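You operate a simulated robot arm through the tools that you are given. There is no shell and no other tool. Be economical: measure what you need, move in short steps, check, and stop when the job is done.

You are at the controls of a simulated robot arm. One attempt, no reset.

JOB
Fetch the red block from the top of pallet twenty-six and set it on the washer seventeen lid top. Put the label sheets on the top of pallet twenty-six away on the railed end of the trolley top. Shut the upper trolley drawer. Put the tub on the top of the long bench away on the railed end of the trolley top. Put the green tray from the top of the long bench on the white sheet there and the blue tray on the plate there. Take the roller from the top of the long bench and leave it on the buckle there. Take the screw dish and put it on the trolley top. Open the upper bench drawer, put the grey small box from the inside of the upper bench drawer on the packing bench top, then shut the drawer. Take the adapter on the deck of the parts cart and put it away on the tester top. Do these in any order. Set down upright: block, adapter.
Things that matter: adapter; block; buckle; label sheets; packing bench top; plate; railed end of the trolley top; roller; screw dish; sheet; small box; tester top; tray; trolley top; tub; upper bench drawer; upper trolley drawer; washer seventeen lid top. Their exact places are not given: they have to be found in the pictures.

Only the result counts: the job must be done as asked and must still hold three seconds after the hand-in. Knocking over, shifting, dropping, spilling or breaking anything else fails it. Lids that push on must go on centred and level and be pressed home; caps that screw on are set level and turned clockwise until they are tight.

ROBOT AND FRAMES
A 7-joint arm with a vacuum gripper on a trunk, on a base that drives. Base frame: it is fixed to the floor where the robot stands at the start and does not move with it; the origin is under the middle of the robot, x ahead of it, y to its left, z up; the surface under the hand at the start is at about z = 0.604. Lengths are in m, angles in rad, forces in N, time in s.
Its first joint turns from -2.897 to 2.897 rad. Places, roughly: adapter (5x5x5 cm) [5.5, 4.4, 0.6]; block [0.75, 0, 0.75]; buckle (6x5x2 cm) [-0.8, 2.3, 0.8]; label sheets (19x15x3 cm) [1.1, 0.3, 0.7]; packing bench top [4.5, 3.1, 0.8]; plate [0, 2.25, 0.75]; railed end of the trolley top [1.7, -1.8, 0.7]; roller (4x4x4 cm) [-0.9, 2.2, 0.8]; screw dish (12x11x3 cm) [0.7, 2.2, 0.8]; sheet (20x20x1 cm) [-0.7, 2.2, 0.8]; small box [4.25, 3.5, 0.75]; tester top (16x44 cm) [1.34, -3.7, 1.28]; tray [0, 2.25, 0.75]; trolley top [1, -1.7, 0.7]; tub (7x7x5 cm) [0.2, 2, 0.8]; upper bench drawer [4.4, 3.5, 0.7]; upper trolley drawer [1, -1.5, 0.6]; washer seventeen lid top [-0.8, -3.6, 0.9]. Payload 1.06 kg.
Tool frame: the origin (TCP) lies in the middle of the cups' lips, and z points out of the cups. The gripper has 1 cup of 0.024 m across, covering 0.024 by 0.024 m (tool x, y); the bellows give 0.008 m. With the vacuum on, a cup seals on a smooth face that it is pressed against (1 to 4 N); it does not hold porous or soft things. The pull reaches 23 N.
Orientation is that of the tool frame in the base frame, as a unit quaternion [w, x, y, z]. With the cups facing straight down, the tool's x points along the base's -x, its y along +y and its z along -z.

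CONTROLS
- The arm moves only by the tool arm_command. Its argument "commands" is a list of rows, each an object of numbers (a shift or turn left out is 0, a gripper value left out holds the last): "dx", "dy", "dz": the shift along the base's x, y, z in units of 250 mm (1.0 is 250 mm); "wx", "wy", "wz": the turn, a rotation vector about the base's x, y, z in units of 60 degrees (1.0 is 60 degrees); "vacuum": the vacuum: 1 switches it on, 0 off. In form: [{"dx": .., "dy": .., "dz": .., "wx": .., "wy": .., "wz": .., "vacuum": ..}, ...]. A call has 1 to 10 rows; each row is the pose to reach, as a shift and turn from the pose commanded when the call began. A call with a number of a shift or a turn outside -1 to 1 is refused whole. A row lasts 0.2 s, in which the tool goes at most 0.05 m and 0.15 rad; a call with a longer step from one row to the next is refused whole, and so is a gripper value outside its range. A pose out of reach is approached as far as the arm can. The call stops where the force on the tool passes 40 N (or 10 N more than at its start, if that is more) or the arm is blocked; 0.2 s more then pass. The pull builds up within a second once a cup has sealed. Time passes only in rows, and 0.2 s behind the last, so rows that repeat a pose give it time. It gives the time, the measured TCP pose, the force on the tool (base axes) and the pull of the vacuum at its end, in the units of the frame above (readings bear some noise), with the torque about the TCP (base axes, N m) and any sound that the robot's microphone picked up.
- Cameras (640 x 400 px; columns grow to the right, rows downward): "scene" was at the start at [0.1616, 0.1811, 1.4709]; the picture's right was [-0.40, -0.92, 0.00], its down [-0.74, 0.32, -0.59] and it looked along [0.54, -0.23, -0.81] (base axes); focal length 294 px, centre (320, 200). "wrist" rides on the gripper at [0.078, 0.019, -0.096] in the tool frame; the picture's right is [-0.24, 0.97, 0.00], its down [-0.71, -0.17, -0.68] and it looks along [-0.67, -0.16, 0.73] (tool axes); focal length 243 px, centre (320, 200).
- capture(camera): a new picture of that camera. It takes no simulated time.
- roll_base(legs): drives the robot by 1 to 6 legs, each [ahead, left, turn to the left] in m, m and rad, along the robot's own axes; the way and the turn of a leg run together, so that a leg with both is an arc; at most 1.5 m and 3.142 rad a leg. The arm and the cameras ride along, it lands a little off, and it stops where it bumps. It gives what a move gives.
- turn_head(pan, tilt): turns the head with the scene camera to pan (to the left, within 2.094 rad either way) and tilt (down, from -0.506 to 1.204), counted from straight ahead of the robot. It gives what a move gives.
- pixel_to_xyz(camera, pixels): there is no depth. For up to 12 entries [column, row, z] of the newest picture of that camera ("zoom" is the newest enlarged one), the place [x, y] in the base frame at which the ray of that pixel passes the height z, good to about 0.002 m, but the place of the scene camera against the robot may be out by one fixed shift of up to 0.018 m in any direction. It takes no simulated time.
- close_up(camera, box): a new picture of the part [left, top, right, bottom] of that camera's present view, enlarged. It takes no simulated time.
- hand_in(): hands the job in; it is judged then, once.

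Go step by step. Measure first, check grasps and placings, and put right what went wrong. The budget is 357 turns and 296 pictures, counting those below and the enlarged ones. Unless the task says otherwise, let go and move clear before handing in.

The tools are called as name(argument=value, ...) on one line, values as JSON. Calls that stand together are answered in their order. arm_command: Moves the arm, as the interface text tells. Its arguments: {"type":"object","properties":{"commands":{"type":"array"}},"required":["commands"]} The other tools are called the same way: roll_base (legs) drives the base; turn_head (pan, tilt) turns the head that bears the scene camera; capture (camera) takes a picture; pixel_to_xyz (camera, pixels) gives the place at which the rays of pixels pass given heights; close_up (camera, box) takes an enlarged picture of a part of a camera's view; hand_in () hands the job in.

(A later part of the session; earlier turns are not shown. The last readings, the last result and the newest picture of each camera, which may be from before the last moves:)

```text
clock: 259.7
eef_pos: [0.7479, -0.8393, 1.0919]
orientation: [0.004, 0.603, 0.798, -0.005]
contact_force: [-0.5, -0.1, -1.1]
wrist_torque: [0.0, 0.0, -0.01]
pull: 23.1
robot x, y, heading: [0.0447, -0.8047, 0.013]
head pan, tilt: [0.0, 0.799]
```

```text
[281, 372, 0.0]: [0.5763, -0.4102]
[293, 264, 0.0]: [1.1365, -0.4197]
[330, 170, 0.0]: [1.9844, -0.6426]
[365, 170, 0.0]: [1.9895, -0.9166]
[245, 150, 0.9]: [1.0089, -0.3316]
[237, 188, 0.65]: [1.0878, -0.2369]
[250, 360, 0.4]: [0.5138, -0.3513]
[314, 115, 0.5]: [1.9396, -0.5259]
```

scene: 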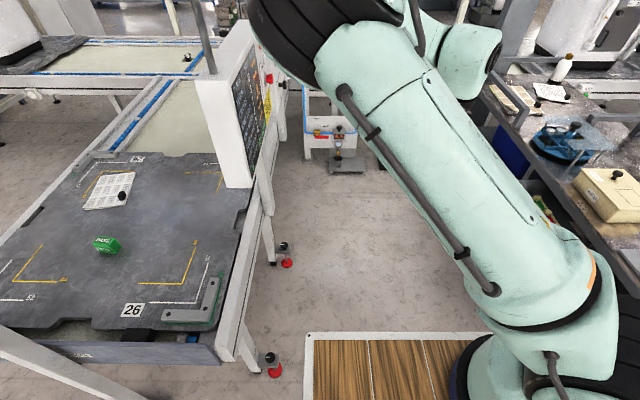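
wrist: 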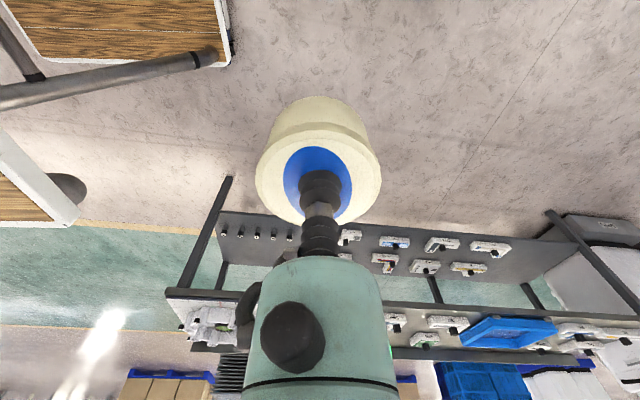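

The corridor is y −0.42…−1.27; I keep y ≈ −0.83. First I swing the arm to the right.

arm_command(commands=[{"dx": -0.08, "dy": -0.16}, {"dx": -0.16, "dy": -0.32}, {"dx": -0.26, "dy": -0.47}, {"dx": -0.36, "dy": -0.62}, {"dx": -0.48, "dy": -0.76}, {"dx": -0.6, "dy": -0.88}, {"dx": -0.74, "dy": -0.98}, {"dx": -0.9, "dy": -1.0}, {"dx": -1.0, "dy": -1.0}, {"dx": -1.0, "dy": -1.0}])

arm_command(commands=[{"dx": -0.06, "dy": -0.16}, {"dx": -0.12, "dy": -0.32}, {"dx": -0.24, "dy": -0.46}, {"dx": -0.4, "dy": -0.55}, {"dx": -0.5, "dy": -0.68}, {"dx": -0.5, "dy": -0.68}])

roll_base(legs=[[0.7, -0.03, -0.013], [0.72, 0, 0]])

turn_head(pan=-1.3, tilt=0.8)

capture(camera="scene")

capture(camera="wrist")

```text
clock: 261.9
eef_pos: [0.5005, -1.0901, 1.092]
orientation: [0.005, 0.603, 0.798, -0.004]
contact_force: [-0.3, 0.0, -1.2]
wrist_torque: [-0.04, 0.01, -0.01]
pull: 22.6
robot x, y, heading: [0.0433, -0.8064, 0.017]
head pan, tilt: [0.0, 0.799]
```

```text
clock: 263.3
eef_pos: [0.3678, -1.2599, 1.0929]
orientation: [0.008, 0.609, 0.793, -0.003]
contact_force: [-0.1, 0.3, -2.9]
wrist_torque: [-0.02, 0.03, -0.01]
pull: 23.2
out of reach, approached as far as the arm can: row 2, 3, 4, 5
robot x, y, heading: [0.0469, -0.8047, 0.019]
head pan, tilt: [0.0, 0.799]
```

```text
clock: 270.6
eef_pos: [1.7718, -1.3046, 1.0917]
orientation: [0.005, 0.613, 0.79, -0.005]
contact_force: [-0.3, 0.4, -0.9]
wrist_torque: [-0.03, 0.01, -0.01]
pull: 22.8
robot x, y, heading: [1.4534, -0.8428, -0.009]
head pan, tilt: [0.0, 0.799]
```

```text
clock: 272.1
eef_pos: [1.7715, -1.3051, 1.0916]
orientation: [0.004, 0.613, 0.79, -0.004]
contact_force: [-0.3, -0.6, -1.4]
wrist_torque: [-0.01, -0.04, 0.0]
pull: 23.0
robot x, y, heading: [1.4516, -0.8413, -0.006]
head pan, tilt: [-1.3, 0.799]
```

```text
196 pictures are left
```

scene: 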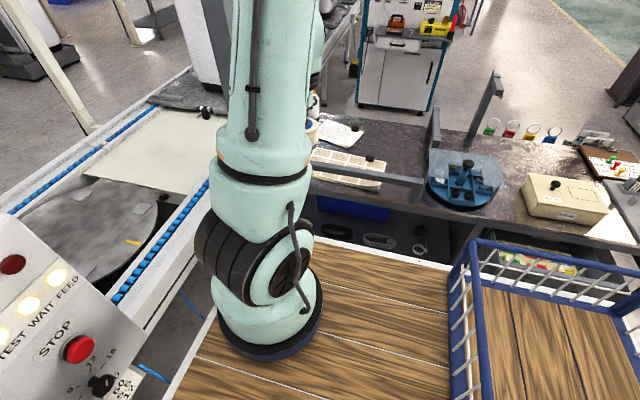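

```text
195 pictures are left
```

wrist: 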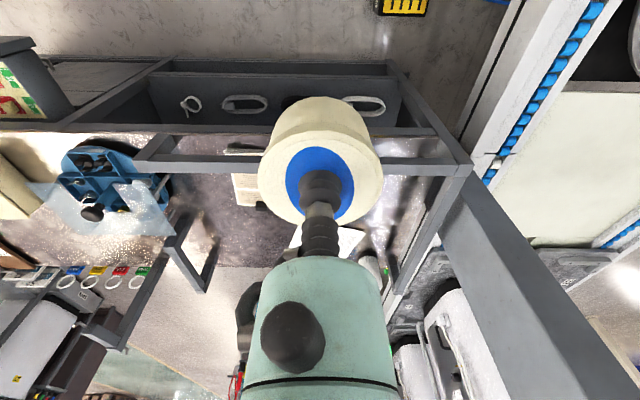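

Railed end is under the hand. I shift the hand aside and up to see the free space.

arm_command(commands=[{"dx": -0.15, "dz": 0.1}, {"dx": -0.3, "dz": 0.2}, {"dx": -0.45, "dz": 0.3}, {"dx": -0.6, "dz": 0.4}, {"dx": -0.75, "dz": 0.5}, {"dx": -0.9, "dz": 0.5}, {"dx": -0.9, "dz": 0.5}])

capture(camera="wrist")

turn_head(pan=-1.1, tilt=0.7)

capture(camera="scene")

```text
clock: 273.7
eef_pos: [1.544, -1.3059, 1.2189]
orientation: [0.005, 0.612, 0.791, -0.004]
contact_force: [-0.4, 0.9, -1.5]
wrist_torque: [0.0, 0.02, -0.01]
pull: 22.9
robot x, y, heading: [1.4565, -0.8425, -0.011]
head pan, tilt: [-1.3, 0.799]
```

```text
194 pictures are left
```

wrist: 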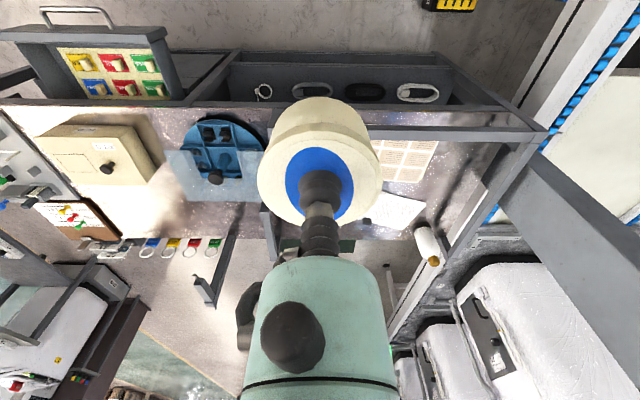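

```text
clock: 274.4
eef_pos: [1.546, -1.3057, 1.2174]
orientation: [0.005, 0.613, 0.79, -0.004]
contact_force: [-0.4, 0.0, -1.4]
wrist_torque: [-0.01, 0.01, -0.03]
pull: 23.1
robot x, y, heading: [1.4541, -0.8444, -0.01]
head pan, tilt: [-1.1, 0.7]
```

```text
193 pictures are left
```

scene: 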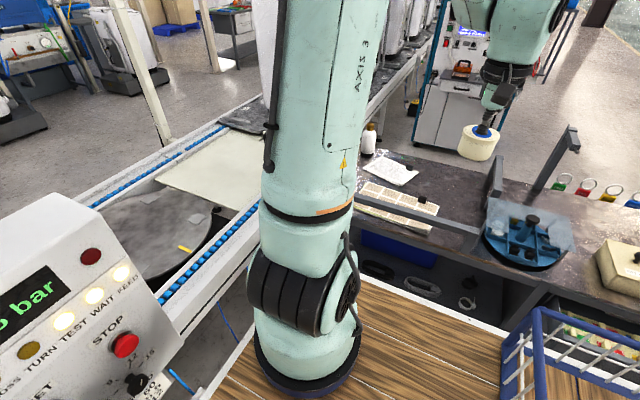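

close_up(camera="wrist", box=[230, 90, 560, 290])

close_up(camera="scene", box=[330, 110, 600, 290])

pixel_to_xyz(camera="scene", pixels=[[367, 182, 0.73], [440, 206, 0.73], [430, 235, 0.73], [419, 165, 0.73], [402, 185, 0.73], [480, 235, 0.8], [488, 165, 0.8], [368, 155, 0.73]])

pixel_to_xyz(camera="wrist", pixels=[[438, 141, 0.73], [397, 183, 0.73], [425, 205, 0.73], [405, 230, 0.73], [438, 141, 0.69], [397, 183, 0.69]])

```text
1.94 times, centred on (395, 190) of wrist
```

zoom: 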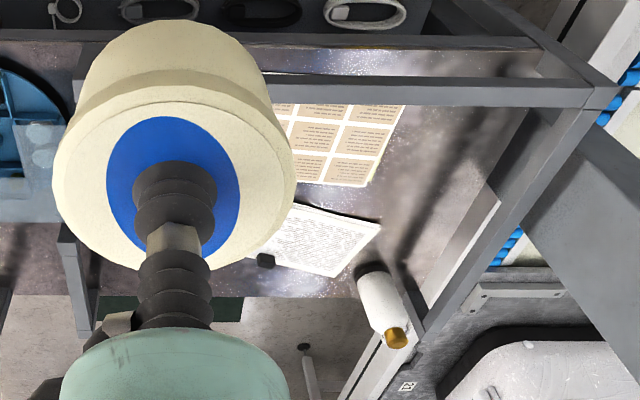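

```text
2.22 times, centred on (465, 200) of scene
```

zoom: 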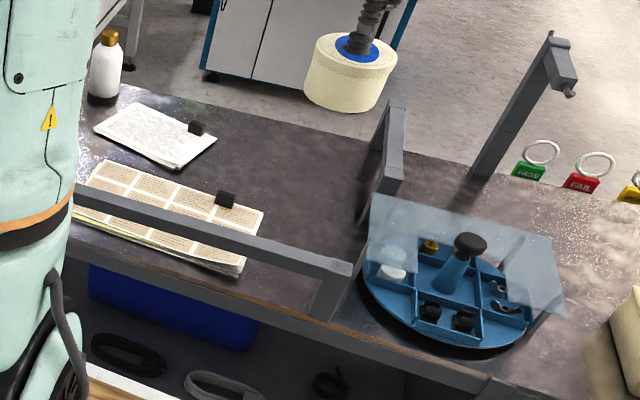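

```text
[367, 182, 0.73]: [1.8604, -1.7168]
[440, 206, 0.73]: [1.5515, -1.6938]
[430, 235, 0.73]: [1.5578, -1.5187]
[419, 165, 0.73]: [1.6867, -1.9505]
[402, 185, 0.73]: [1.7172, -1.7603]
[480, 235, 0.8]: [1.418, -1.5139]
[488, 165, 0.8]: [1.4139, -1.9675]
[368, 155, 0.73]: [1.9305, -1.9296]
```

```text
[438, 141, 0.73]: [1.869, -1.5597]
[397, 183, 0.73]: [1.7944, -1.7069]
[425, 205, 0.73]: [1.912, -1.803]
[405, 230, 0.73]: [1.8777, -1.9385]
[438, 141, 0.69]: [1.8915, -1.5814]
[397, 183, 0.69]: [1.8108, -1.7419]
```

The trolley top is ≈ 0.74. Free spots: left strip near x 1.50 for the tub and the rear-left (1.56, −1.83) for the label sheets. I check rail post and sheet-edge positions.

pixel_to_xyz(camera="scene", pixels=[[474, 253, 0.74], [489, 229, 0.8], [489, 229, 0.85], [449, 205, 0.74], [437, 235, 0.74], [507, 195, 0.74], [505, 155, 0.85], [427, 172, 0.74], [500, 222, 0.74]])

```text
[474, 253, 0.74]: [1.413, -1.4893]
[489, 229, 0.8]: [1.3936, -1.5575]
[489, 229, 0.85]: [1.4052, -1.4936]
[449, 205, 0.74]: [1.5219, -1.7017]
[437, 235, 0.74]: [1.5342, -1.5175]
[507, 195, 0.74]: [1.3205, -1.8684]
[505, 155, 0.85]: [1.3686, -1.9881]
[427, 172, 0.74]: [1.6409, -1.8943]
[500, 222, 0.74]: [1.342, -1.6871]
```

The right strip (around (1.92, −1.65)) is roomier for the tub. I measure its limits.

pixel_to_xyz(camera="wrist", pixels=[[448, 240, 0.74], [480, 190, 0.74], [505, 140, 0.74], [470, 150, 0.74], [435, 185, 0.74], [500, 152, 0.85], [545, 130, 0.85], [425, 205, 0.74]])

```text
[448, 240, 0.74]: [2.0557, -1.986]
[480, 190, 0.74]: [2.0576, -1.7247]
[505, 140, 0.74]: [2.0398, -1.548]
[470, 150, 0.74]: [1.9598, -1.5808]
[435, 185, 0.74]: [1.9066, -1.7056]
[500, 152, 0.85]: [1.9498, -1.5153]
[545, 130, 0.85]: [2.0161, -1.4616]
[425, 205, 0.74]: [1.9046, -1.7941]
```

Strip x 1.83–2.04 is free at y −1.65. I move 0.08 m ahead and carry the tub over (1.93, −1.645).

roll_base(legs=[[0.08, 0, 0.01]])

arm_command(commands=[{"dx": 0.13, "dy": -0.13}, {"dx": 0.26, "dy": -0.26}, {"dx": 0.39, "dy": -0.39}, {"dx": 0.52, "dy": -0.52}, {"dx": 0.65, "dy": -0.65}, {"dx": 0.78, "dy": -0.78}, {"dx": 0.9, "dy": -0.91}, {"dx": 1.0, "dy": -1.0}, {"dx": 1.0, "dy": -1.0, "dz": -0.1}, {"dx": 1.0, "dy": -1.0, "dz": -0.1}])

```text
clock: 275.5
eef_pos: [1.6307, -1.3047, 1.2183]
orientation: [0.004, 0.609, 0.793, -0.004]
contact_force: [0.7, 0.2, -1.0]
wrist_torque: [0.02, -0.04, -0.03]
pull: 22.5
robot x, y, heading: [1.5354, -0.8419, -0.0]
head pan, tilt: [-1.1, 0.7]
```

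```text
clock: 277.7
eef_pos: [1.8823, -1.5549, 1.1907]
orientation: [0.004, 0.608, 0.794, -0.004]
contact_force: [-0.2, -0.6, -1.9]
wrist_torque: [0.0, 0.0, 0.03]
pull: 23.4
robot x, y, heading: [1.5331, -0.8418, -0.002]
head pan, tilt: [-1.1, 0.7]
```

arm_command(commands=[{"dx": 0.08, "dy": -0.15}, {"dx": 0.16, "dy": -0.3}, {"dx": 0.19, "dy": -0.36, "dz": -0.1}, {"dx": 0.19, "dy": -0.36, "dz": -0.28}, {"dx": 0.19, "dy": -0.36, "dz": -0.46}, {"dx": 0.19, "dy": -0.36, "dz": -0.64}, {"dx": 0.19, "dy": -0.36, "dz": -0.82}, {"dx": 0.19, "dy": -0.36, "dz": -1.0}, {"dx": 0.19, "dy": -0.36, "dz": -1.0}])

capture(camera="wrist")

capture(camera="scene")

```text
clock: 279.7
eef_pos: [1.9268, -1.643, 0.9434]
orientation: [0.004, 0.608, 0.794, -0.004]
contact_force: [0.4, 0.4, -1.3]
wrist_torque: [-0.01, 0.0, -0.01]
pull: 22.9
robot x, y, heading: [1.535, -0.8426, 0.001]
head pan, tilt: [-1.1, 0.7]
```

```text
190 pictures are left
```

wrist: 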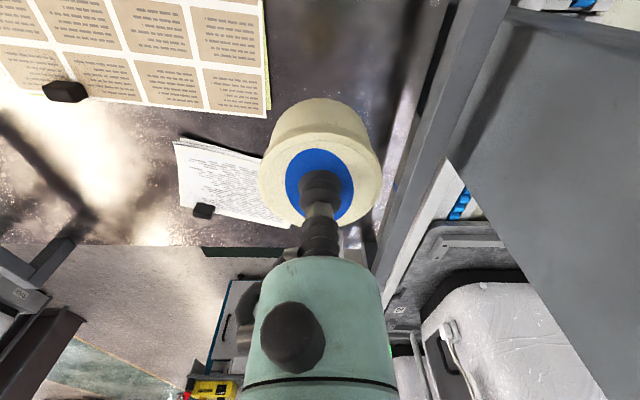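

```text
189 pictures are left
```

scene: 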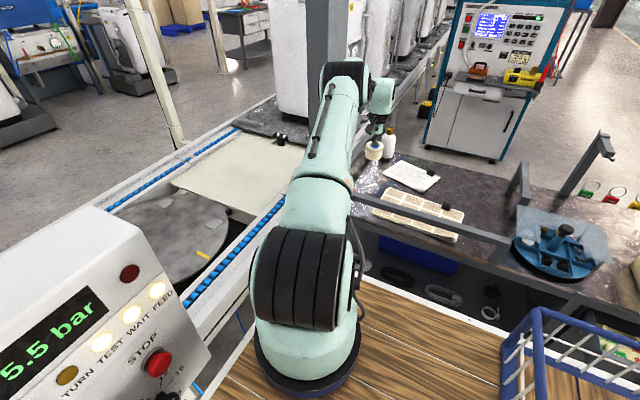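

pixel_to_xyz(camera="wrist", pixels=[[264, 20, 0.745], [268, 115, 0.745], [400, 120, 0.74], [390, 200, 0.74], [180, 142, 0.75], [290, 215, 0.75]])

```text
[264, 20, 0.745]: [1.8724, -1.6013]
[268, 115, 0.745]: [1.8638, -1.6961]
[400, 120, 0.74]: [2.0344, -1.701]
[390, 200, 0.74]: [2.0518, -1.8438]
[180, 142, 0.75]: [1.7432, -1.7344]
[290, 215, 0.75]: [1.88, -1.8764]
```

I shift 2 cm to +x (strip centre 1.95) and lower.

arm_command(commands=[{"dx": 0.08}, {"dx": 0.08, "dz": -0.18}, {"dx": 0.08, "dz": -0.36}, {"dx": 0.08, "dz": -0.5}, {"dx": 0.08, "dz": -0.56}, {"dx": 0.08, "dz": -0.56}])

```text
clock: 281.1
eef_pos: [1.9461, -1.6446, 0.8038]
orientation: [0.005, 0.609, 0.793, -0.004]
contact_force: [-0.5, 0.8, -0.2]
wrist_torque: [0.01, 0.0, -0.03]
pull: 23.0
robot x, y, heading: [1.5321, -0.8453, 0.002]
head pan, tilt: [-1.1, 0.7]
```

arm_command(commands=[{"dz": -0.012}, {"dz": -0.024}, {"dz": -0.036}, {"dz": -0.036}])

```text
clock: 282.1
eef_pos: [1.9488, -1.6446, 0.795]
orientation: [0.004, 0.609, 0.793, -0.005]
contact_force: [0.3, -0.1, -0.4]
wrist_torque: [-0.03, 0.03, -0.01]
pull: 23.0
robot x, y, heading: [1.5345, -0.8444, -0.004]
head pan, tilt: [-1.1, 0.7]
```

arm_command(commands=[{"dz": -0.01}, {"dz": -0.02}, {"dz": -0.03}, {"dz": -0.03}])

```text
clock: 283.1
eef_pos: [1.948, -1.6454, 0.7859]
orientation: [0.005, 0.608, 0.794, -0.004]
contact_force: [0.1, 0.2, -1.0]
wrist_torque: [0.02, 0.01, 0.01]
pull: 22.3
robot x, y, heading: [1.5401, -0.8405, 0.001]
head pan, tilt: [-1.1, 0.7]
```

arm_command(commands=[{"dz": -0.01}, {"dz": -0.02}, {"dz": -0.03}, {"dz": -0.03}])

capture(camera="wrist")

```text
clock: 284.1
eef_pos: [1.9482, -1.6452, 0.778]
orientation: [0.005, 0.608, 0.794, -0.004]
contact_force: [0.1, -0.6, -1.2]
wrist_torque: [-0.01, -0.01, -0.02]
pull: 23.0
robot x, y, heading: [1.5358, -0.8411, 0.003]
head pan, tilt: [-1.1, 0.7]
```

```text
188 pictures are left
```

wrist: 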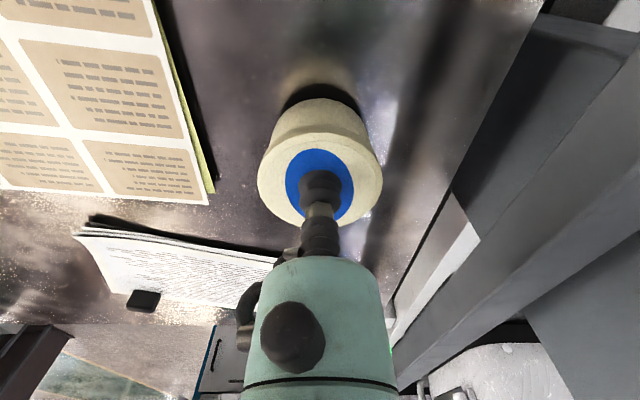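

The shadow shows it is close. Continue down.

arm_command(commands=[{"dz": -0.01}, {"dz": -0.02}, {"dz": -0.028}, {"dz": -0.028}])

```text
clock: 285.1
eef_pos: [1.9489, -1.6463, 0.7717]
orientation: [0.005, 0.608, 0.794, -0.004]
contact_force: [-0.3, -0.1, -0.8]
wrist_torque: [0.02, 0.0, -0.02]
pull: 23.5
robot x, y, heading: [1.5338, -0.8454, 0.002]
head pan, tilt: [-1.1, 0.7]
```

arm_command(commands=[{"dz": -0.01}, {"dz": -0.02}, {"dz": -0.028}, {"dz": -0.028}])

```text
clock: 286.1
eef_pos: [1.9488, -1.6467, 0.7648]
orientation: [0.005, 0.608, 0.794, -0.005]
contact_force: [1.9, -0.3, 4.5]
wrist_torque: [0.09, 0.02, -0.02]
pull: 22.9
robot x, y, heading: [1.5359, -0.8444, -0.002]
head pan, tilt: [-1.1, 0.7]
```

Contact; trolley top ≈ 0.717. I release and lift.

arm_command(commands=[{"dz": -0.004, "vacuum": 0}, {"dz": -0.002}, {"dz": 0.0}, {"dz": 0.0}, {"dz": 0.01}, {"dz": 0.1}, {"dz": 0.28}, {"dz": 0.46}, {"dz": 0.64}, {"dz": 0.82}])

arm_command(commands=[{"dz": 0.18}, {"dz": 0.36}, {"dz": 0.4, "dy": 0.12}, {"dz": 0.4, "dy": 0.3}, {"dz": 0.4, "dy": 0.48}, {"dz": 0.4, "dy": 0.66, "dx": -0.1}, {"dz": 0.4, "dy": 0.8, "dx": -0.2}, {"dz": 0.4, "dy": 0.9, "dx": -0.34}, {"dz": 0.4, "dy": 0.9, "dx": -0.34}])

capture(camera="wrist")

```text
clock: 288.3
eef_pos: [1.9477, -1.6429, 0.968]
orientation: [0.004, 0.608, 0.794, -0.004]
contact_force: [0.4, -0.6, 0.0]
wrist_torque: [0.02, 0.03, 0.0]
pull: 0.1
robot x, y, heading: [1.5318, -0.8413, -0.004]
head pan, tilt: [-1.1, 0.7]
```

```text
refused: row 6 steps farther than a row can; nothing moved
```

```text
187 pictures are left
```

wrist: 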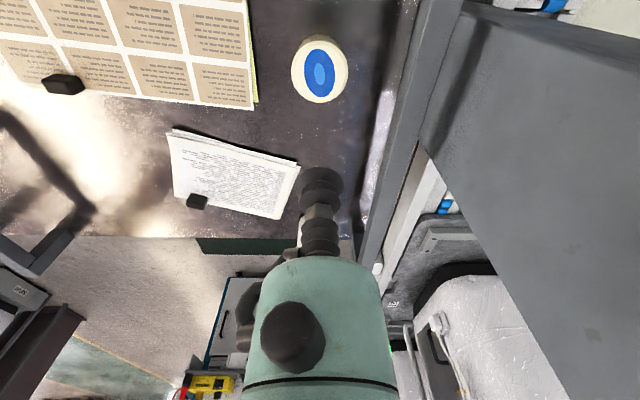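

The tub stands in the railed end. I raise and retract the arm, then drive back along x to the drawer.

arm_command(commands=[{"dz": 0.18}, {"dz": 0.34}, {"dz": 0.4, "dy": 0.14}, {"dz": 0.4, "dy": 0.3}, {"dz": 0.4, "dy": 0.46}, {"dz": 0.4, "dy": 0.6, "dx": -0.1}, {"dz": 0.4, "dy": 0.74, "dx": -0.2}, {"dz": 0.4, "dy": 0.86, "dx": -0.34}, {"dz": 0.4, "dy": 0.98, "dx": -0.48}, {"dz": 0.4, "dy": 1.0, "dx": -0.6}])

arm_command(commands=[{"dx": -0.16}, {"dx": -0.32}, {"dx": -0.48}, {"dx": -0.6}, {"dx": -0.6}])

roll_base(legs=[[-0.62, 0.05, 0]])

turn_head(pan=-1.4, tilt=0.9)

capture(camera="scene")

capture(camera="wrist")

```text
clock: 290.5
eef_pos: [1.7996, -1.3917, 1.0703]
orientation: [0.004, 0.609, 0.793, -0.005]
contact_force: [-0.2, 1.0, 0.2]
wrist_torque: [-0.02, 0.03, 0.03]
pull: 0.2
robot x, y, heading: [1.5354, -0.845, -0.004]
head pan, tilt: [-1.1, 0.7]
```

```text
clock: 291.7
eef_pos: [1.649, -1.3942, 1.0702]
orientation: [0.005, 0.609, 0.793, -0.003]
contact_force: [-0.4, -0.3, -0.8]
wrist_torque: [0.01, 0.02, -0.01]
pull: 0.0
robot x, y, heading: [1.5359, -0.8426, 0.001]
head pan, tilt: [-1.1, 0.7]
```

```text
clock: 295.2
eef_pos: [1.0285, -1.3444, 1.0698]
orientation: [0.006, 0.608, 0.794, -0.004]
contact_force: [0.0, -0.1, -0.4]
wrist_torque: [-0.01, 0.0, -0.02]
pull: 0.0
robot x, y, heading: [0.9169, -0.7913, 0.003]
head pan, tilt: [-1.1, 0.7]
```

```text
clock: 296.0
eef_pos: [1.0292, -1.3444, 1.07]
orientation: [0.004, 0.608, 0.794, -0.004]
contact_force: [0.1, 1.0, -0.2]
wrist_torque: [-0.01, 0.01, -0.01]
pull: 0.0
robot x, y, heading: [0.9121, -0.794, 0.006]
head pan, tilt: [-1.4, 0.901]
```

```text
186 pictures are left
```

scene: 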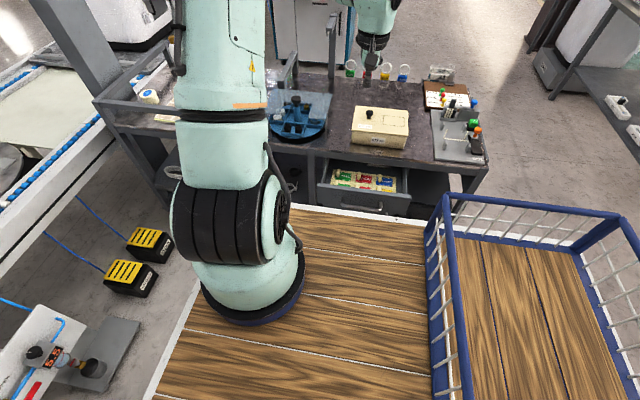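

```text
185 pictures are left
```

wrist: 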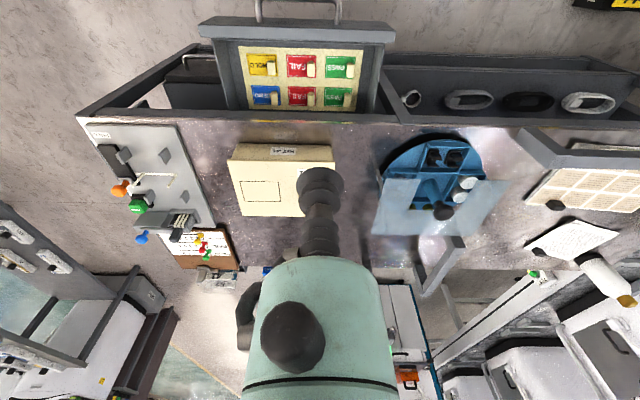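

Wrist view shows the drawer front (top edge at rows 18–40, columns 200–395) with the handle at (300,8). I measure.

pixel_to_xyz(camera="wrist", pixels=[[200, 24, 0.69], [393, 28, 0.69], [205, 38, 0.69], [258, 5, 0.62], [340, 5, 0.62], [300, 122, 0.717], [80, 115, 0.717], [520, 128, 0.717]])

close_up(camera="scene", box=[290, 140, 440, 230])

```text
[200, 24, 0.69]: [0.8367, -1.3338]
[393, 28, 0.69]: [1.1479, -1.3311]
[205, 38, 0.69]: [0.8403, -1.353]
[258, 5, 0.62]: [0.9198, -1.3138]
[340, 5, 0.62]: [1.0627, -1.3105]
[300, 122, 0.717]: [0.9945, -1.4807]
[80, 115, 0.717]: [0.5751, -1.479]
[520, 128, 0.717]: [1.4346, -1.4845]
```

```text
4.27 times, centred on (365, 185) of scene
```

zoom: 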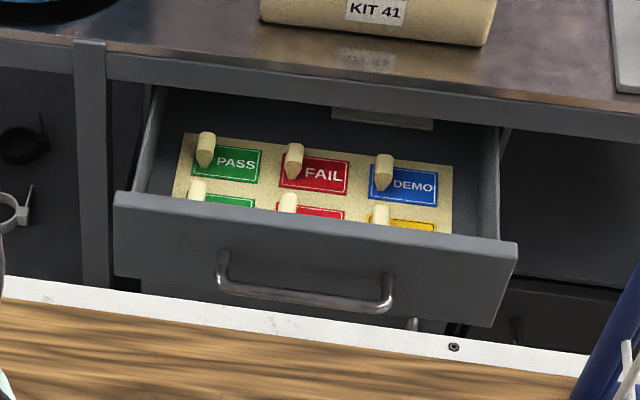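

Drawer face at y ≈ −1.335, trolley edge −1.48, handle x 0.92–1.06. I will push on the face at x ≈ 1.105 with the tool tilted ~36°. First move away a little and position.

roll_base(legs=[[0, 0.07, 0]])

arm_command(commands=[{"dx": 0.15, "dz": -0.1, "wx": -0.12}, {"dx": 0.3, "dz": -0.2, "wx": -0.24}, {"dx": 0.3, "dy": 0.02, "dz": -0.36, "wx": -0.36}, {"dx": 0.3, "dy": 0.04, "dz": -0.52, "wx": -0.48}, {"dx": 0.3, "dy": 0.06, "dz": -0.7, "wx": -0.6}, {"dx": 0.3, "dy": 0.06, "dz": -0.88, "wx": -0.6}, {"dx": 0.3, "dy": 0.06, "dz": -0.98, "wx": -0.6}, {"dx": 0.3, "dy": 0.06, "dz": -0.98, "wx": -0.6}])

capture(camera="wrist")

```text
clock: 297.0
eef_pos: [1.0295, -1.2743, 1.0702]
orientation: [0.005, 0.608, 0.794, -0.004]
contact_force: [-0.4, -0.1, -0.8]
wrist_torque: [-0.02, -0.01, -0.03]
pull: 0.1
robot x, y, heading: [0.9146, -0.7178, 0.001]
head pan, tilt: [-1.4, 0.901]
```

```text
clock: 298.8
eef_pos: [1.1041, -1.2602, 0.8269]
orientation: [0.194, 0.577, 0.754, -0.249]
contact_force: [-0.2, -0.2, 0.3]
wrist_torque: [-0.04, 0.02, -0.01]
pull: 0.0
robot x, y, heading: [0.9127, -0.7254, 0.002]
head pan, tilt: [-1.4, 0.901]
```

```text
183 pictures are left
```

wrist: 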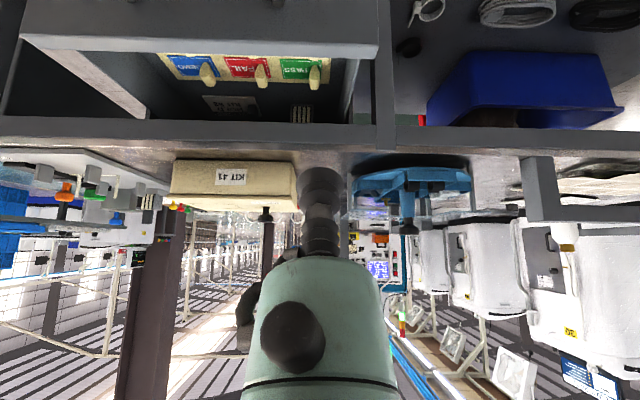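

I lower in front of the drawer face to z ≈ 0.63.

arm_command(commands=[{"dz": -0.18}, {"dz": -0.36}, {"dz": -0.54}, {"dz": -0.7}, {"dz": -0.78}, {"dz": -0.78}])

capture(camera="wrist")

capture(camera="scene")

```text
clock: 300.2
eef_pos: [1.1049, -1.2582, 0.629]
orientation: [0.191, 0.577, 0.754, -0.248]
contact_force: [-0.2, 0.0, 0.0]
wrist_torque: [0.03, 0.03, -0.02]
pull: 0.1
robot x, y, heading: [0.9139, -0.7197, 0.001]
head pan, tilt: [-1.4, 0.901]
```

```text
182 pictures are left
```

wrist: 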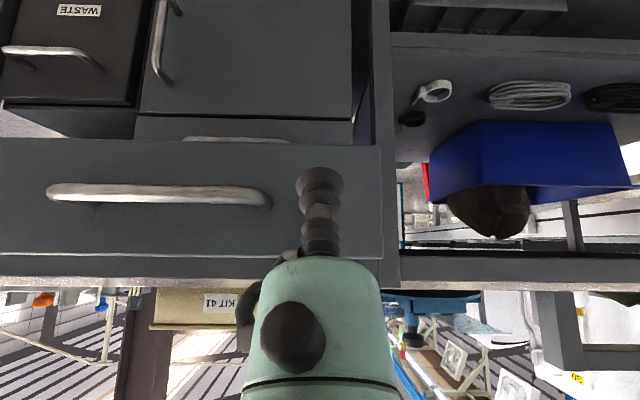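

```text
181 pictures are left
```

scene: 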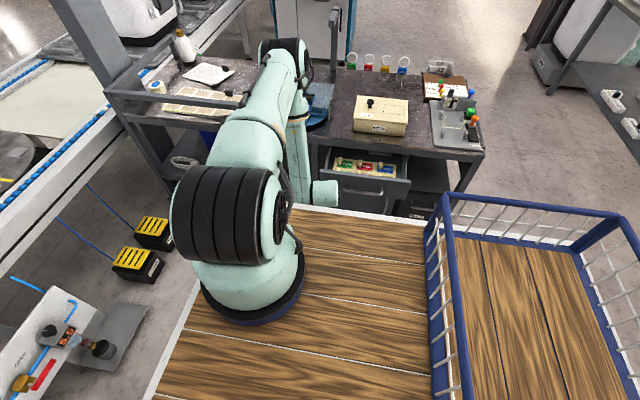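

The cup faces the drawer panel's free right part. I push toward −y slowly.

arm_command(commands=[{"dy": -0.1}, {"dy": -0.2}, {"dy": -0.26}, {"dy": -0.3}, {"dy": -0.34}, {"dy": -0.38}, {"dy": -0.42}, {"dy": -0.46}, {"dy": -0.5}, {"dy": -0.54}])

capture(camera="wrist")

```text
clock: 302.4
eef_pos: [1.1045, -1.3928, 0.6293]
orientation: [0.192, 0.577, 0.753, -0.249]
contact_force: [0.2, -0.8, -0.5]
wrist_torque: [-0.01, -0.02, 0.02]
pull: 0.1
robot x, y, heading: [0.9136, -0.7247, 0.004]
head pan, tilt: [-1.4, 0.901]
```

```text
180 pictures are left
```

wrist: 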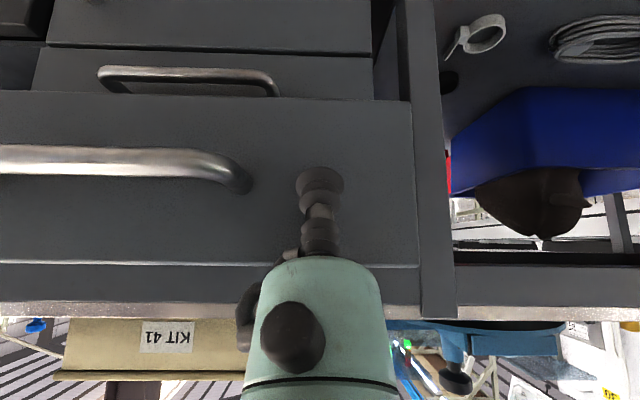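

Still no contact force; I continue.

arm_command(commands=[{"dy": -0.04}, {"dy": -0.08}, {"dy": -0.12}, {"dy": -0.16}, {"dy": -0.2}, {"dy": -0.24}, {"dy": -0.28}, {"dy": -0.32}])

capture(camera="wrist")

```text
clock: 304.2
eef_pos: [1.104, -1.4728, 0.63]
orientation: [0.192, 0.577, 0.754, -0.248]
contact_force: [-0.1, 1.1, -0.5]
wrist_torque: [0.01, 0.0, -0.03]
pull: 0.0
robot x, y, heading: [0.9126, -0.7232, 0.0]
head pan, tilt: [-1.4, 0.901]
```

```text
179 pictures are left
```

wrist: 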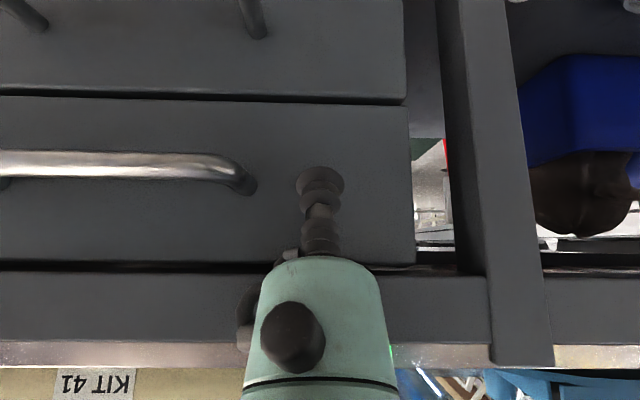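

The drawer has moved with the tool and looks nearly flush. I push on in small steps until it resists.

arm_command(commands=[{"dy": -0.02}, {"dy": -0.04}, {"dy": -0.06}, {"dy": -0.08}, {"dy": -0.08}])

capture(camera="wrist")

```text
clock: 304.8
eef_pos: [1.1016, -1.4775, 0.628]
orientation: [0.19, 0.578, 0.755, -0.246]
contact_force: [0.2, 6.6, -1.4]
wrist_torque: [-0.41, -0.03, 0.0]
pull: 0.1
robot x, y, heading: [0.9131, -0.7218, 0.004]
head pan, tilt: [-1.4, 0.901]
stopped in row 3: the force on the tool passed its limit at 53 N (the readings are from after the stop); the commanded pose is now the measured one
```

```text
178 pictures are left
```

wrist: 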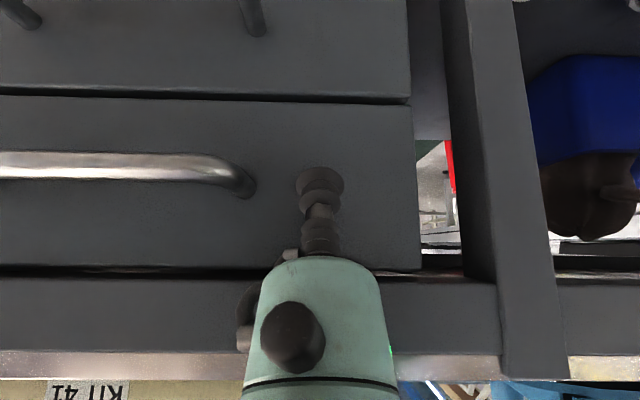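

The drawer hit its stop: shut. I back off, untilt and raise.

arm_command(commands=[{"dy": 0.1}, {"dy": 0.28}, {"dy": 0.46}, {"dy": 0.64}, {"dy": 0.8}, {"dy": 0.8, "dz": 0.18}, {"dy": 0.8, "dz": 0.36}, {"dy": 0.8, "dz": 0.54}, {"dy": 0.8, "dz": 0.72}, {"dy": 0.8, "dz": 0.9}])

arm_command(commands=[{"dz": 0.18}, {"dz": 0.36, "wx": 0.1}, {"dz": 0.54, "wx": 0.22}, {"dz": 0.72, "wx": 0.34}, {"dz": 0.84, "wx": 0.46}, {"dz": 0.88, "wx": 0.58}, {"dz": 0.88, "wx": 0.6}, {"dz": 0.88, "wx": 0.6}])

capture(camera="wrist")

```text
clock: 307.0
eef_pos: [1.1042, -1.2794, 0.8527]
orientation: [0.19, 0.577, 0.755, -0.248]
contact_force: [0.4, 0.4, -0.2]
wrist_torque: [0.0, 0.01, 0.03]
pull: 0.1
robot x, y, heading: [0.913, -0.7236, 0.002]
head pan, tilt: [-1.4, 0.901]
```

```text
clock: 308.8
eef_pos: [1.1032, -1.2797, 1.0728]
orientation: [0.003, 0.608, 0.794, -0.002]
contact_force: [0.4, -0.6, -0.2]
wrist_torque: [0.0, 0.02, -0.05]
pull: 0.0
robot x, y, heading: [0.9143, -0.722, -0.0]
head pan, tilt: [-1.4, 0.901]
```

```text
177 pictures are left
```

wrist: 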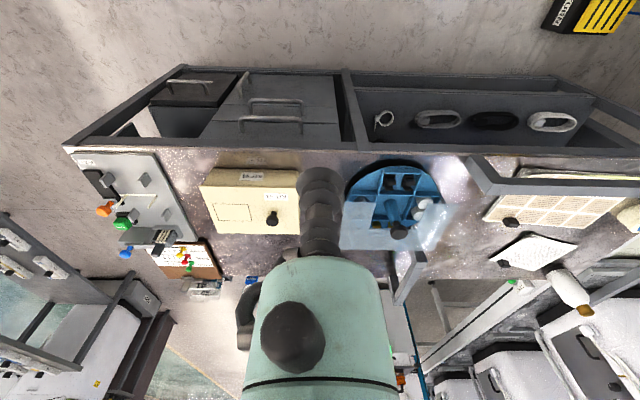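

The drawer is shut. Now I drive round to the left side of the pallet for the label sheets.

roll_base(legs=[[-1.0, -0.06, 0], [0, 1.0, 0], [0, 0.63, 0]])

arm_command(commands=[{"dx": 0.16, "dy": 0.1}, {"dx": 0.32, "dy": 0.2}, {"dx": 0.46, "dy": 0.34}, {"dx": 0.58, "dy": 0.48}, {"dx": 0.7, "dy": 0.62}, {"dx": 0.82, "dy": 0.78}, {"dx": 0.9, "dy": 0.95}, {"dx": 0.94, "dy": 1.0}])

turn_head(pan=0.0, tilt=0.6)

capture(camera="scene")

```text
clock: 321.8
eef_pos: [0.1383, 0.2848, 1.0741]
orientation: [0.003, 0.612, 0.791, -0.002]
contact_force: [-1.0, 0.1, 0.0]
wrist_torque: [0.02, 0.03, 0.0]
pull: 0.0
robot x, y, heading: [-0.0444, 0.8459, -0.001]
head pan, tilt: [-1.4, 0.901]
```

```text
clock: 323.6
eef_pos: [0.3752, 0.5354, 1.0719]
orientation: [0.003, 0.612, 0.791, -0.002]
contact_force: [0.8, 0.3, -0.5]
wrist_torque: [0.02, -0.01, -0.02]
pull: 0.0
robot x, y, heading: [-0.0455, 0.8478, -0.009]
head pan, tilt: [-1.4, 0.901]
```

```text
clock: 325.1
eef_pos: [0.3756, 0.5356, 1.0717]
orientation: [0.003, 0.612, 0.791, -0.002]
contact_force: [0.5, 0.2, 0.0]
wrist_torque: [-0.04, -0.01, -0.02]
pull: 0.1
robot x, y, heading: [-0.0471, 0.8431, -0.009]
head pan, tilt: [0.0, 0.6]
```

```text
176 pictures are left
```

scene: 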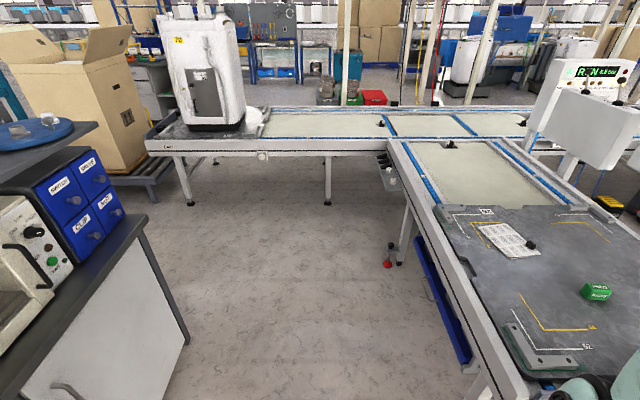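

pixel_to_xyz(camera="scene", pixels=[[385, 266, 0.0], [425, 240, 0.35], [465, 360, 0.35], [490, 385, 0.6], [190, 342, 0.0], [145, 220, 0.8], [327, 204, 0.0]])

```text
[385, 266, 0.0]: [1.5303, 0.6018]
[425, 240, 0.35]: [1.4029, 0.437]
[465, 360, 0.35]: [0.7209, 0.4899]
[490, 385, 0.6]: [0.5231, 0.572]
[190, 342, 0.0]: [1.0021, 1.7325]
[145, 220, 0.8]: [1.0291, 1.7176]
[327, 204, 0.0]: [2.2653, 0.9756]
```

I advance 0.95 m at y ≈ 0.9 and look at the sheets with the wrist camera.

roll_base(legs=[[0.95, 0.06, 0.009]])

arm_command(commands=[{"dx": -0.18}, {"dx": -0.36}, {"dx": -0.54}, {"dx": -0.72}, {"dx": -0.9, "dy": -0.05}, {"dx": -1.0, "dy": -0.12}, {"dx": -1.0, "dy": -0.12}])

capture(camera="wrist")

```text
clock: 327.6
eef_pos: [0.6085, 0.5345, 1.072]
orientation: [0.002, 0.651, 0.759, -0.002]
contact_force: [-0.2, -0.1, -1.0]
wrist_torque: [-0.04, 0.0, 0.01]
pull: 0.0
robot x, y, heading: [0.2236, 0.8862, -0.11]
head pan, tilt: [0.0, 0.6]
stopped in leg 1: the robot was blocked; the commanded pose is now the measured one
```

```text
clock: 329.2
eef_pos: [0.3572, 0.5031, 1.0704]
orientation: [0.003, 0.652, 0.758, -0.002]
contact_force: [-0.6, 0.0, -0.6]
wrist_torque: [-0.01, 0.03, -0.02]
pull: 0.1
robot x, y, heading: [0.2211, 0.8861, -0.114]
head pan, tilt: [0.0, 0.6]
```

```text
175 pictures are left
```

wrist: 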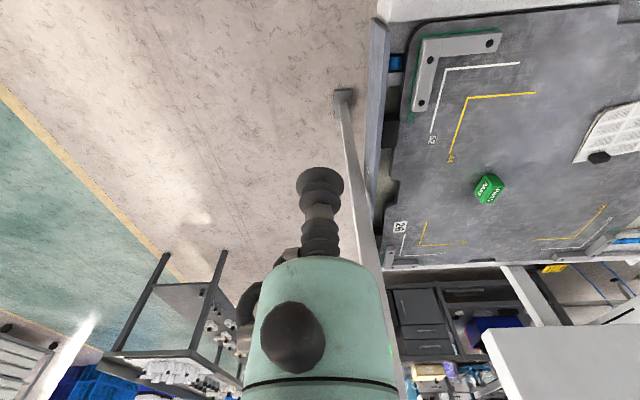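

Blocked by the conveyor's front-left foot. I back off slightly, straighten, shift left 0.15 m and go on.

roll_base(legs=[[-0.12, 0.0, 0.11], [0, 0.14, 0], [0.85, 0, 0]])

capture(camera="wrist")

```text
clock: 335.6
eef_pos: [1.1418, 0.6618, 1.0707]
orientation: [0.003, 0.612, 0.791, -0.002]
contact_force: [-0.4, -0.4, 0.5]
wrist_torque: [0.02, -0.02, 0.02]
pull: 0.0
robot x, y, heading: [0.9657, 1.0306, -0.008]
head pan, tilt: [0.0, 0.6]
```

```text
174 pictures are left
```

wrist: 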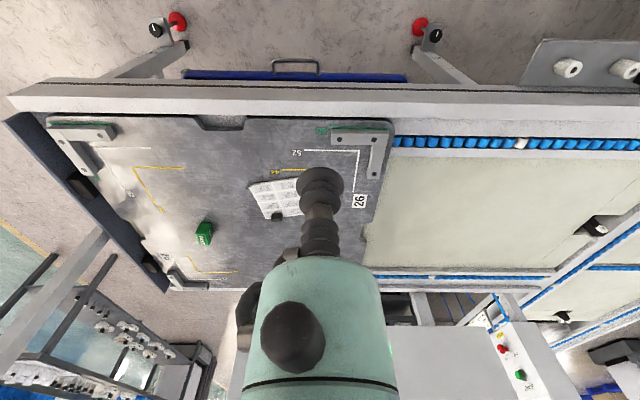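

I shift 0.08 m toward the conveyor and bring the tool over the near side of the sheets.

roll_base(legs=[[0, -0.08, 0.008]])

arm_command(commands=[{"dx": -0.1, "dy": -0.14}, {"dx": -0.2, "dy": -0.28}, {"dx": -0.3, "dy": -0.42, "dz": -0.05}, {"dx": -0.4, "dy": -0.54, "dz": -0.15}, {"dx": -0.48, "dy": -0.62, "dz": -0.3}, {"dx": -0.5, "dy": -0.68, "dz": -0.45}, {"dx": -0.5, "dy": -0.7, "dz": -0.62}, {"dx": -0.5, "dy": -0.7, "dz": -0.62}])

capture(camera="wrist")

```text
clock: 336.6
eef_pos: [1.1428, 0.5833, 1.0714]
orientation: [0.002, 0.61, 0.793, -0.002]
contact_force: [0.0, -0.1, 0.2]
wrist_torque: [0.02, 0.02, 0.03]
pull: 0.1
robot x, y, heading: [0.9648, 0.9548, 0.001]
head pan, tilt: [0.0, 0.6]
```

```text
clock: 338.4
eef_pos: [1.0177, 0.4085, 0.9152]
orientation: [0.003, 0.61, 0.793, -0.002]
contact_force: [1.7, -0.6, 0.6]
wrist_torque: [0.02, 0.0, -0.04]
pull: 0.1
robot x, y, heading: [0.9661, 0.9488, -0.001]
head pan, tilt: [0.0, 0.6]
```

```text
173 pictures are left
```

wrist: 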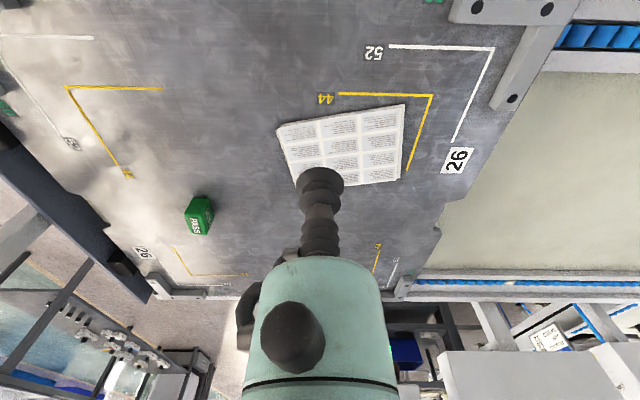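

The knob is hidden behind the cup; I shift the hand a bit to see it.

arm_command(commands=[{"dx": 0.15, "dz": -0.1}, {"dx": 0.3, "dz": -0.2}, {"dx": 0.36, "dz": -0.3}, {"dx": 0.36, "dz": -0.3}])

close_up(camera="wrist", box=[160, 60, 400, 240])

```text
clock: 339.4
eef_pos: [1.1089, 0.4098, 0.8404]
orientation: [0.002, 0.609, 0.793, -0.002]
contact_force: [0.4, -0.2, 0.1]
wrist_torque: [-0.01, -0.01, 0.02]
pull: 0.0
robot x, y, heading: [0.9636, 0.9454, -0.003]
head pan, tilt: [0.0, 0.6]
```

```text
2.22 times, centred on (280, 150) of wrist
```

zoom: 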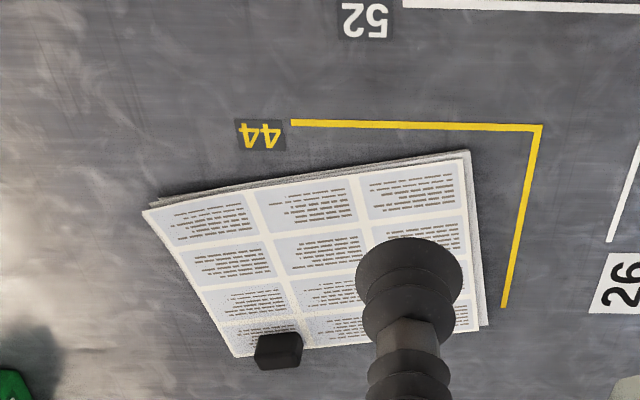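

The sheets carry a black block at zoom (278,350), which is the grip. I enlarge it and measure.

close_up(camera="wrist", box=[235, 190, 305, 240])

pixel_to_xyz(camera="wrist", pixels=[[264, 218, 0.68], [264, 218, 0.69], [214, 154, 0.66], [335, 128, 0.66], [248, 220, 0.66], [340, 208, 0.66]])

```text
8.00 times, centred on (270, 215) of wrist
```

zoom: 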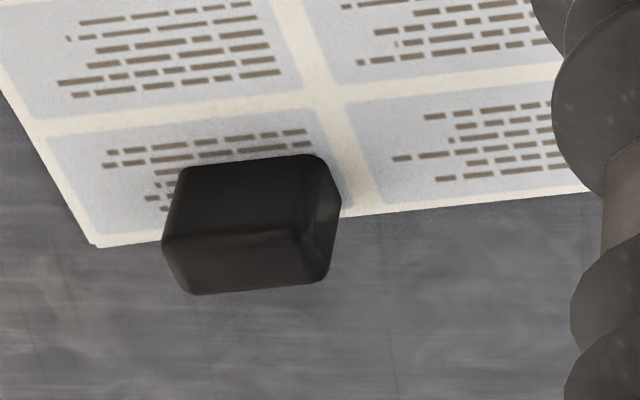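

```text
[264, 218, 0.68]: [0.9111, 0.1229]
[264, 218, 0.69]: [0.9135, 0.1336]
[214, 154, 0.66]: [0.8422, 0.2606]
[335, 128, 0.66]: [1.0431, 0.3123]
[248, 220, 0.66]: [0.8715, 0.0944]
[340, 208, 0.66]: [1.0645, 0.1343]
```

I move nearer to triangulate the knob.

arm_command(commands=[{"dx": -0.14, "dy": -0.13}, {"dx": -0.28, "dy": -0.26}, {"dx": -0.42, "dy": -0.39}, {"dx": -0.56, "dy": -0.52}, {"dx": -0.7, "dy": -0.65}, {"dx": -0.7, "dy": -0.72, "dz": -0.12}, {"dx": -0.7, "dy": -0.72, "dz": -0.12}])

capture(camera="wrist")

```text
clock: 341.0
eef_pos: [0.9324, 0.2276, 0.8105]
orientation: [0.002, 0.609, 0.793, -0.001]
contact_force: [0.0, 0.6, -0.3]
wrist_torque: [0.02, -0.01, 0.01]
pull: 0.1
robot x, y, heading: [0.971, 0.9492, 0.0]
head pan, tilt: [0.0, 0.6]
```

```text
170 pictures are left
```

wrist: 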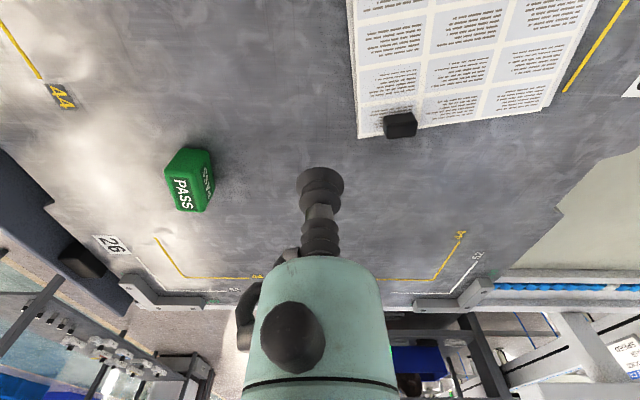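

close_up(camera="wrist", box=[340, 90, 450, 160])

pixel_to_xyz(camera="wrist", pixels=[[401, 128, 0.66], [401, 128, 0.68], [401, 128, 0.7], [361, 137, 0.65], [548, 107, 0.65], [348, 5, 0.65]])

```text
5.71 times, centred on (395, 125) of wrist
```

zoom: 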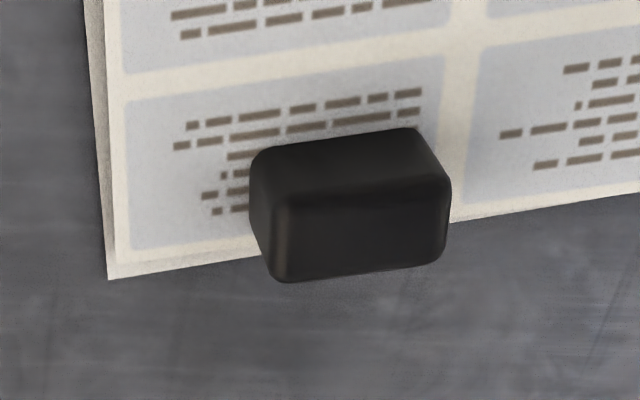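

```text
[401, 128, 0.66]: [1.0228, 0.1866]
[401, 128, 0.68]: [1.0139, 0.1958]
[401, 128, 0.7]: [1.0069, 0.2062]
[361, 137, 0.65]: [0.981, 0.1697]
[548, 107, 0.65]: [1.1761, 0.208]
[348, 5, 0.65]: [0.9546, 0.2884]
```

That earlier measurement used an outdated picture. With valid views the knob top is ≈ (1.02, 0.19, 0.663). I measure its top-face corners in the newest picture.

pixel_to_xyz(camera="wrist", pixels=[[402, 131, 0.663], [388, 128, 0.663], [391, 138, 0.663], [417, 134, 0.663], [416, 125, 0.663]])

arm_command(commands=[{"dx": 0.15, "dz": -0.02}, {"dx": 0.3, "dz": -0.04}, {"dx": 0.34, "dy": -0.02, "dz": -0.15}, {"dx": 0.34, "dy": -0.02, "dz": -0.28}, {"dx": 0.34, "dy": -0.02, "dz": -0.28}])

capture(camera="wrist")

```text
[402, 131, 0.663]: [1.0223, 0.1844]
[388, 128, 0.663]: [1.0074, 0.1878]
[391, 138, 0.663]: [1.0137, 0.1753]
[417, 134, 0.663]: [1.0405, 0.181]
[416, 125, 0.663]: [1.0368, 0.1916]
```

```text
clock: 342.2
eef_pos: [1.0189, 0.2243, 0.7415]
orientation: [0.003, 0.61, 0.792, -0.002]
contact_force: [-0.4, 1.1, -0.4]
wrist_torque: [0.02, -0.01, 0.01]
pull: 0.0
robot x, y, heading: [0.9628, 0.9483, -0.0]
head pan, tilt: [0.0, 0.6]
```

```text
168 pictures are left
```

wrist: 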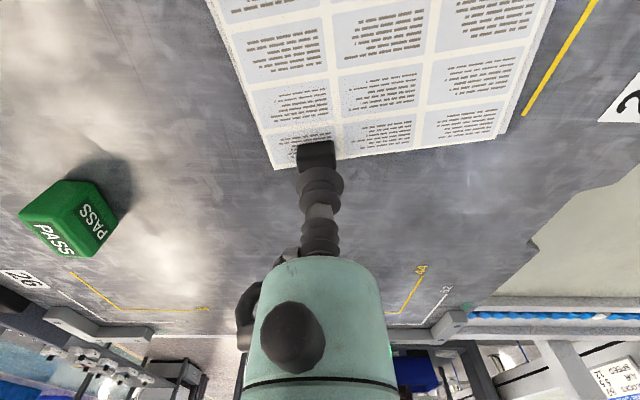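

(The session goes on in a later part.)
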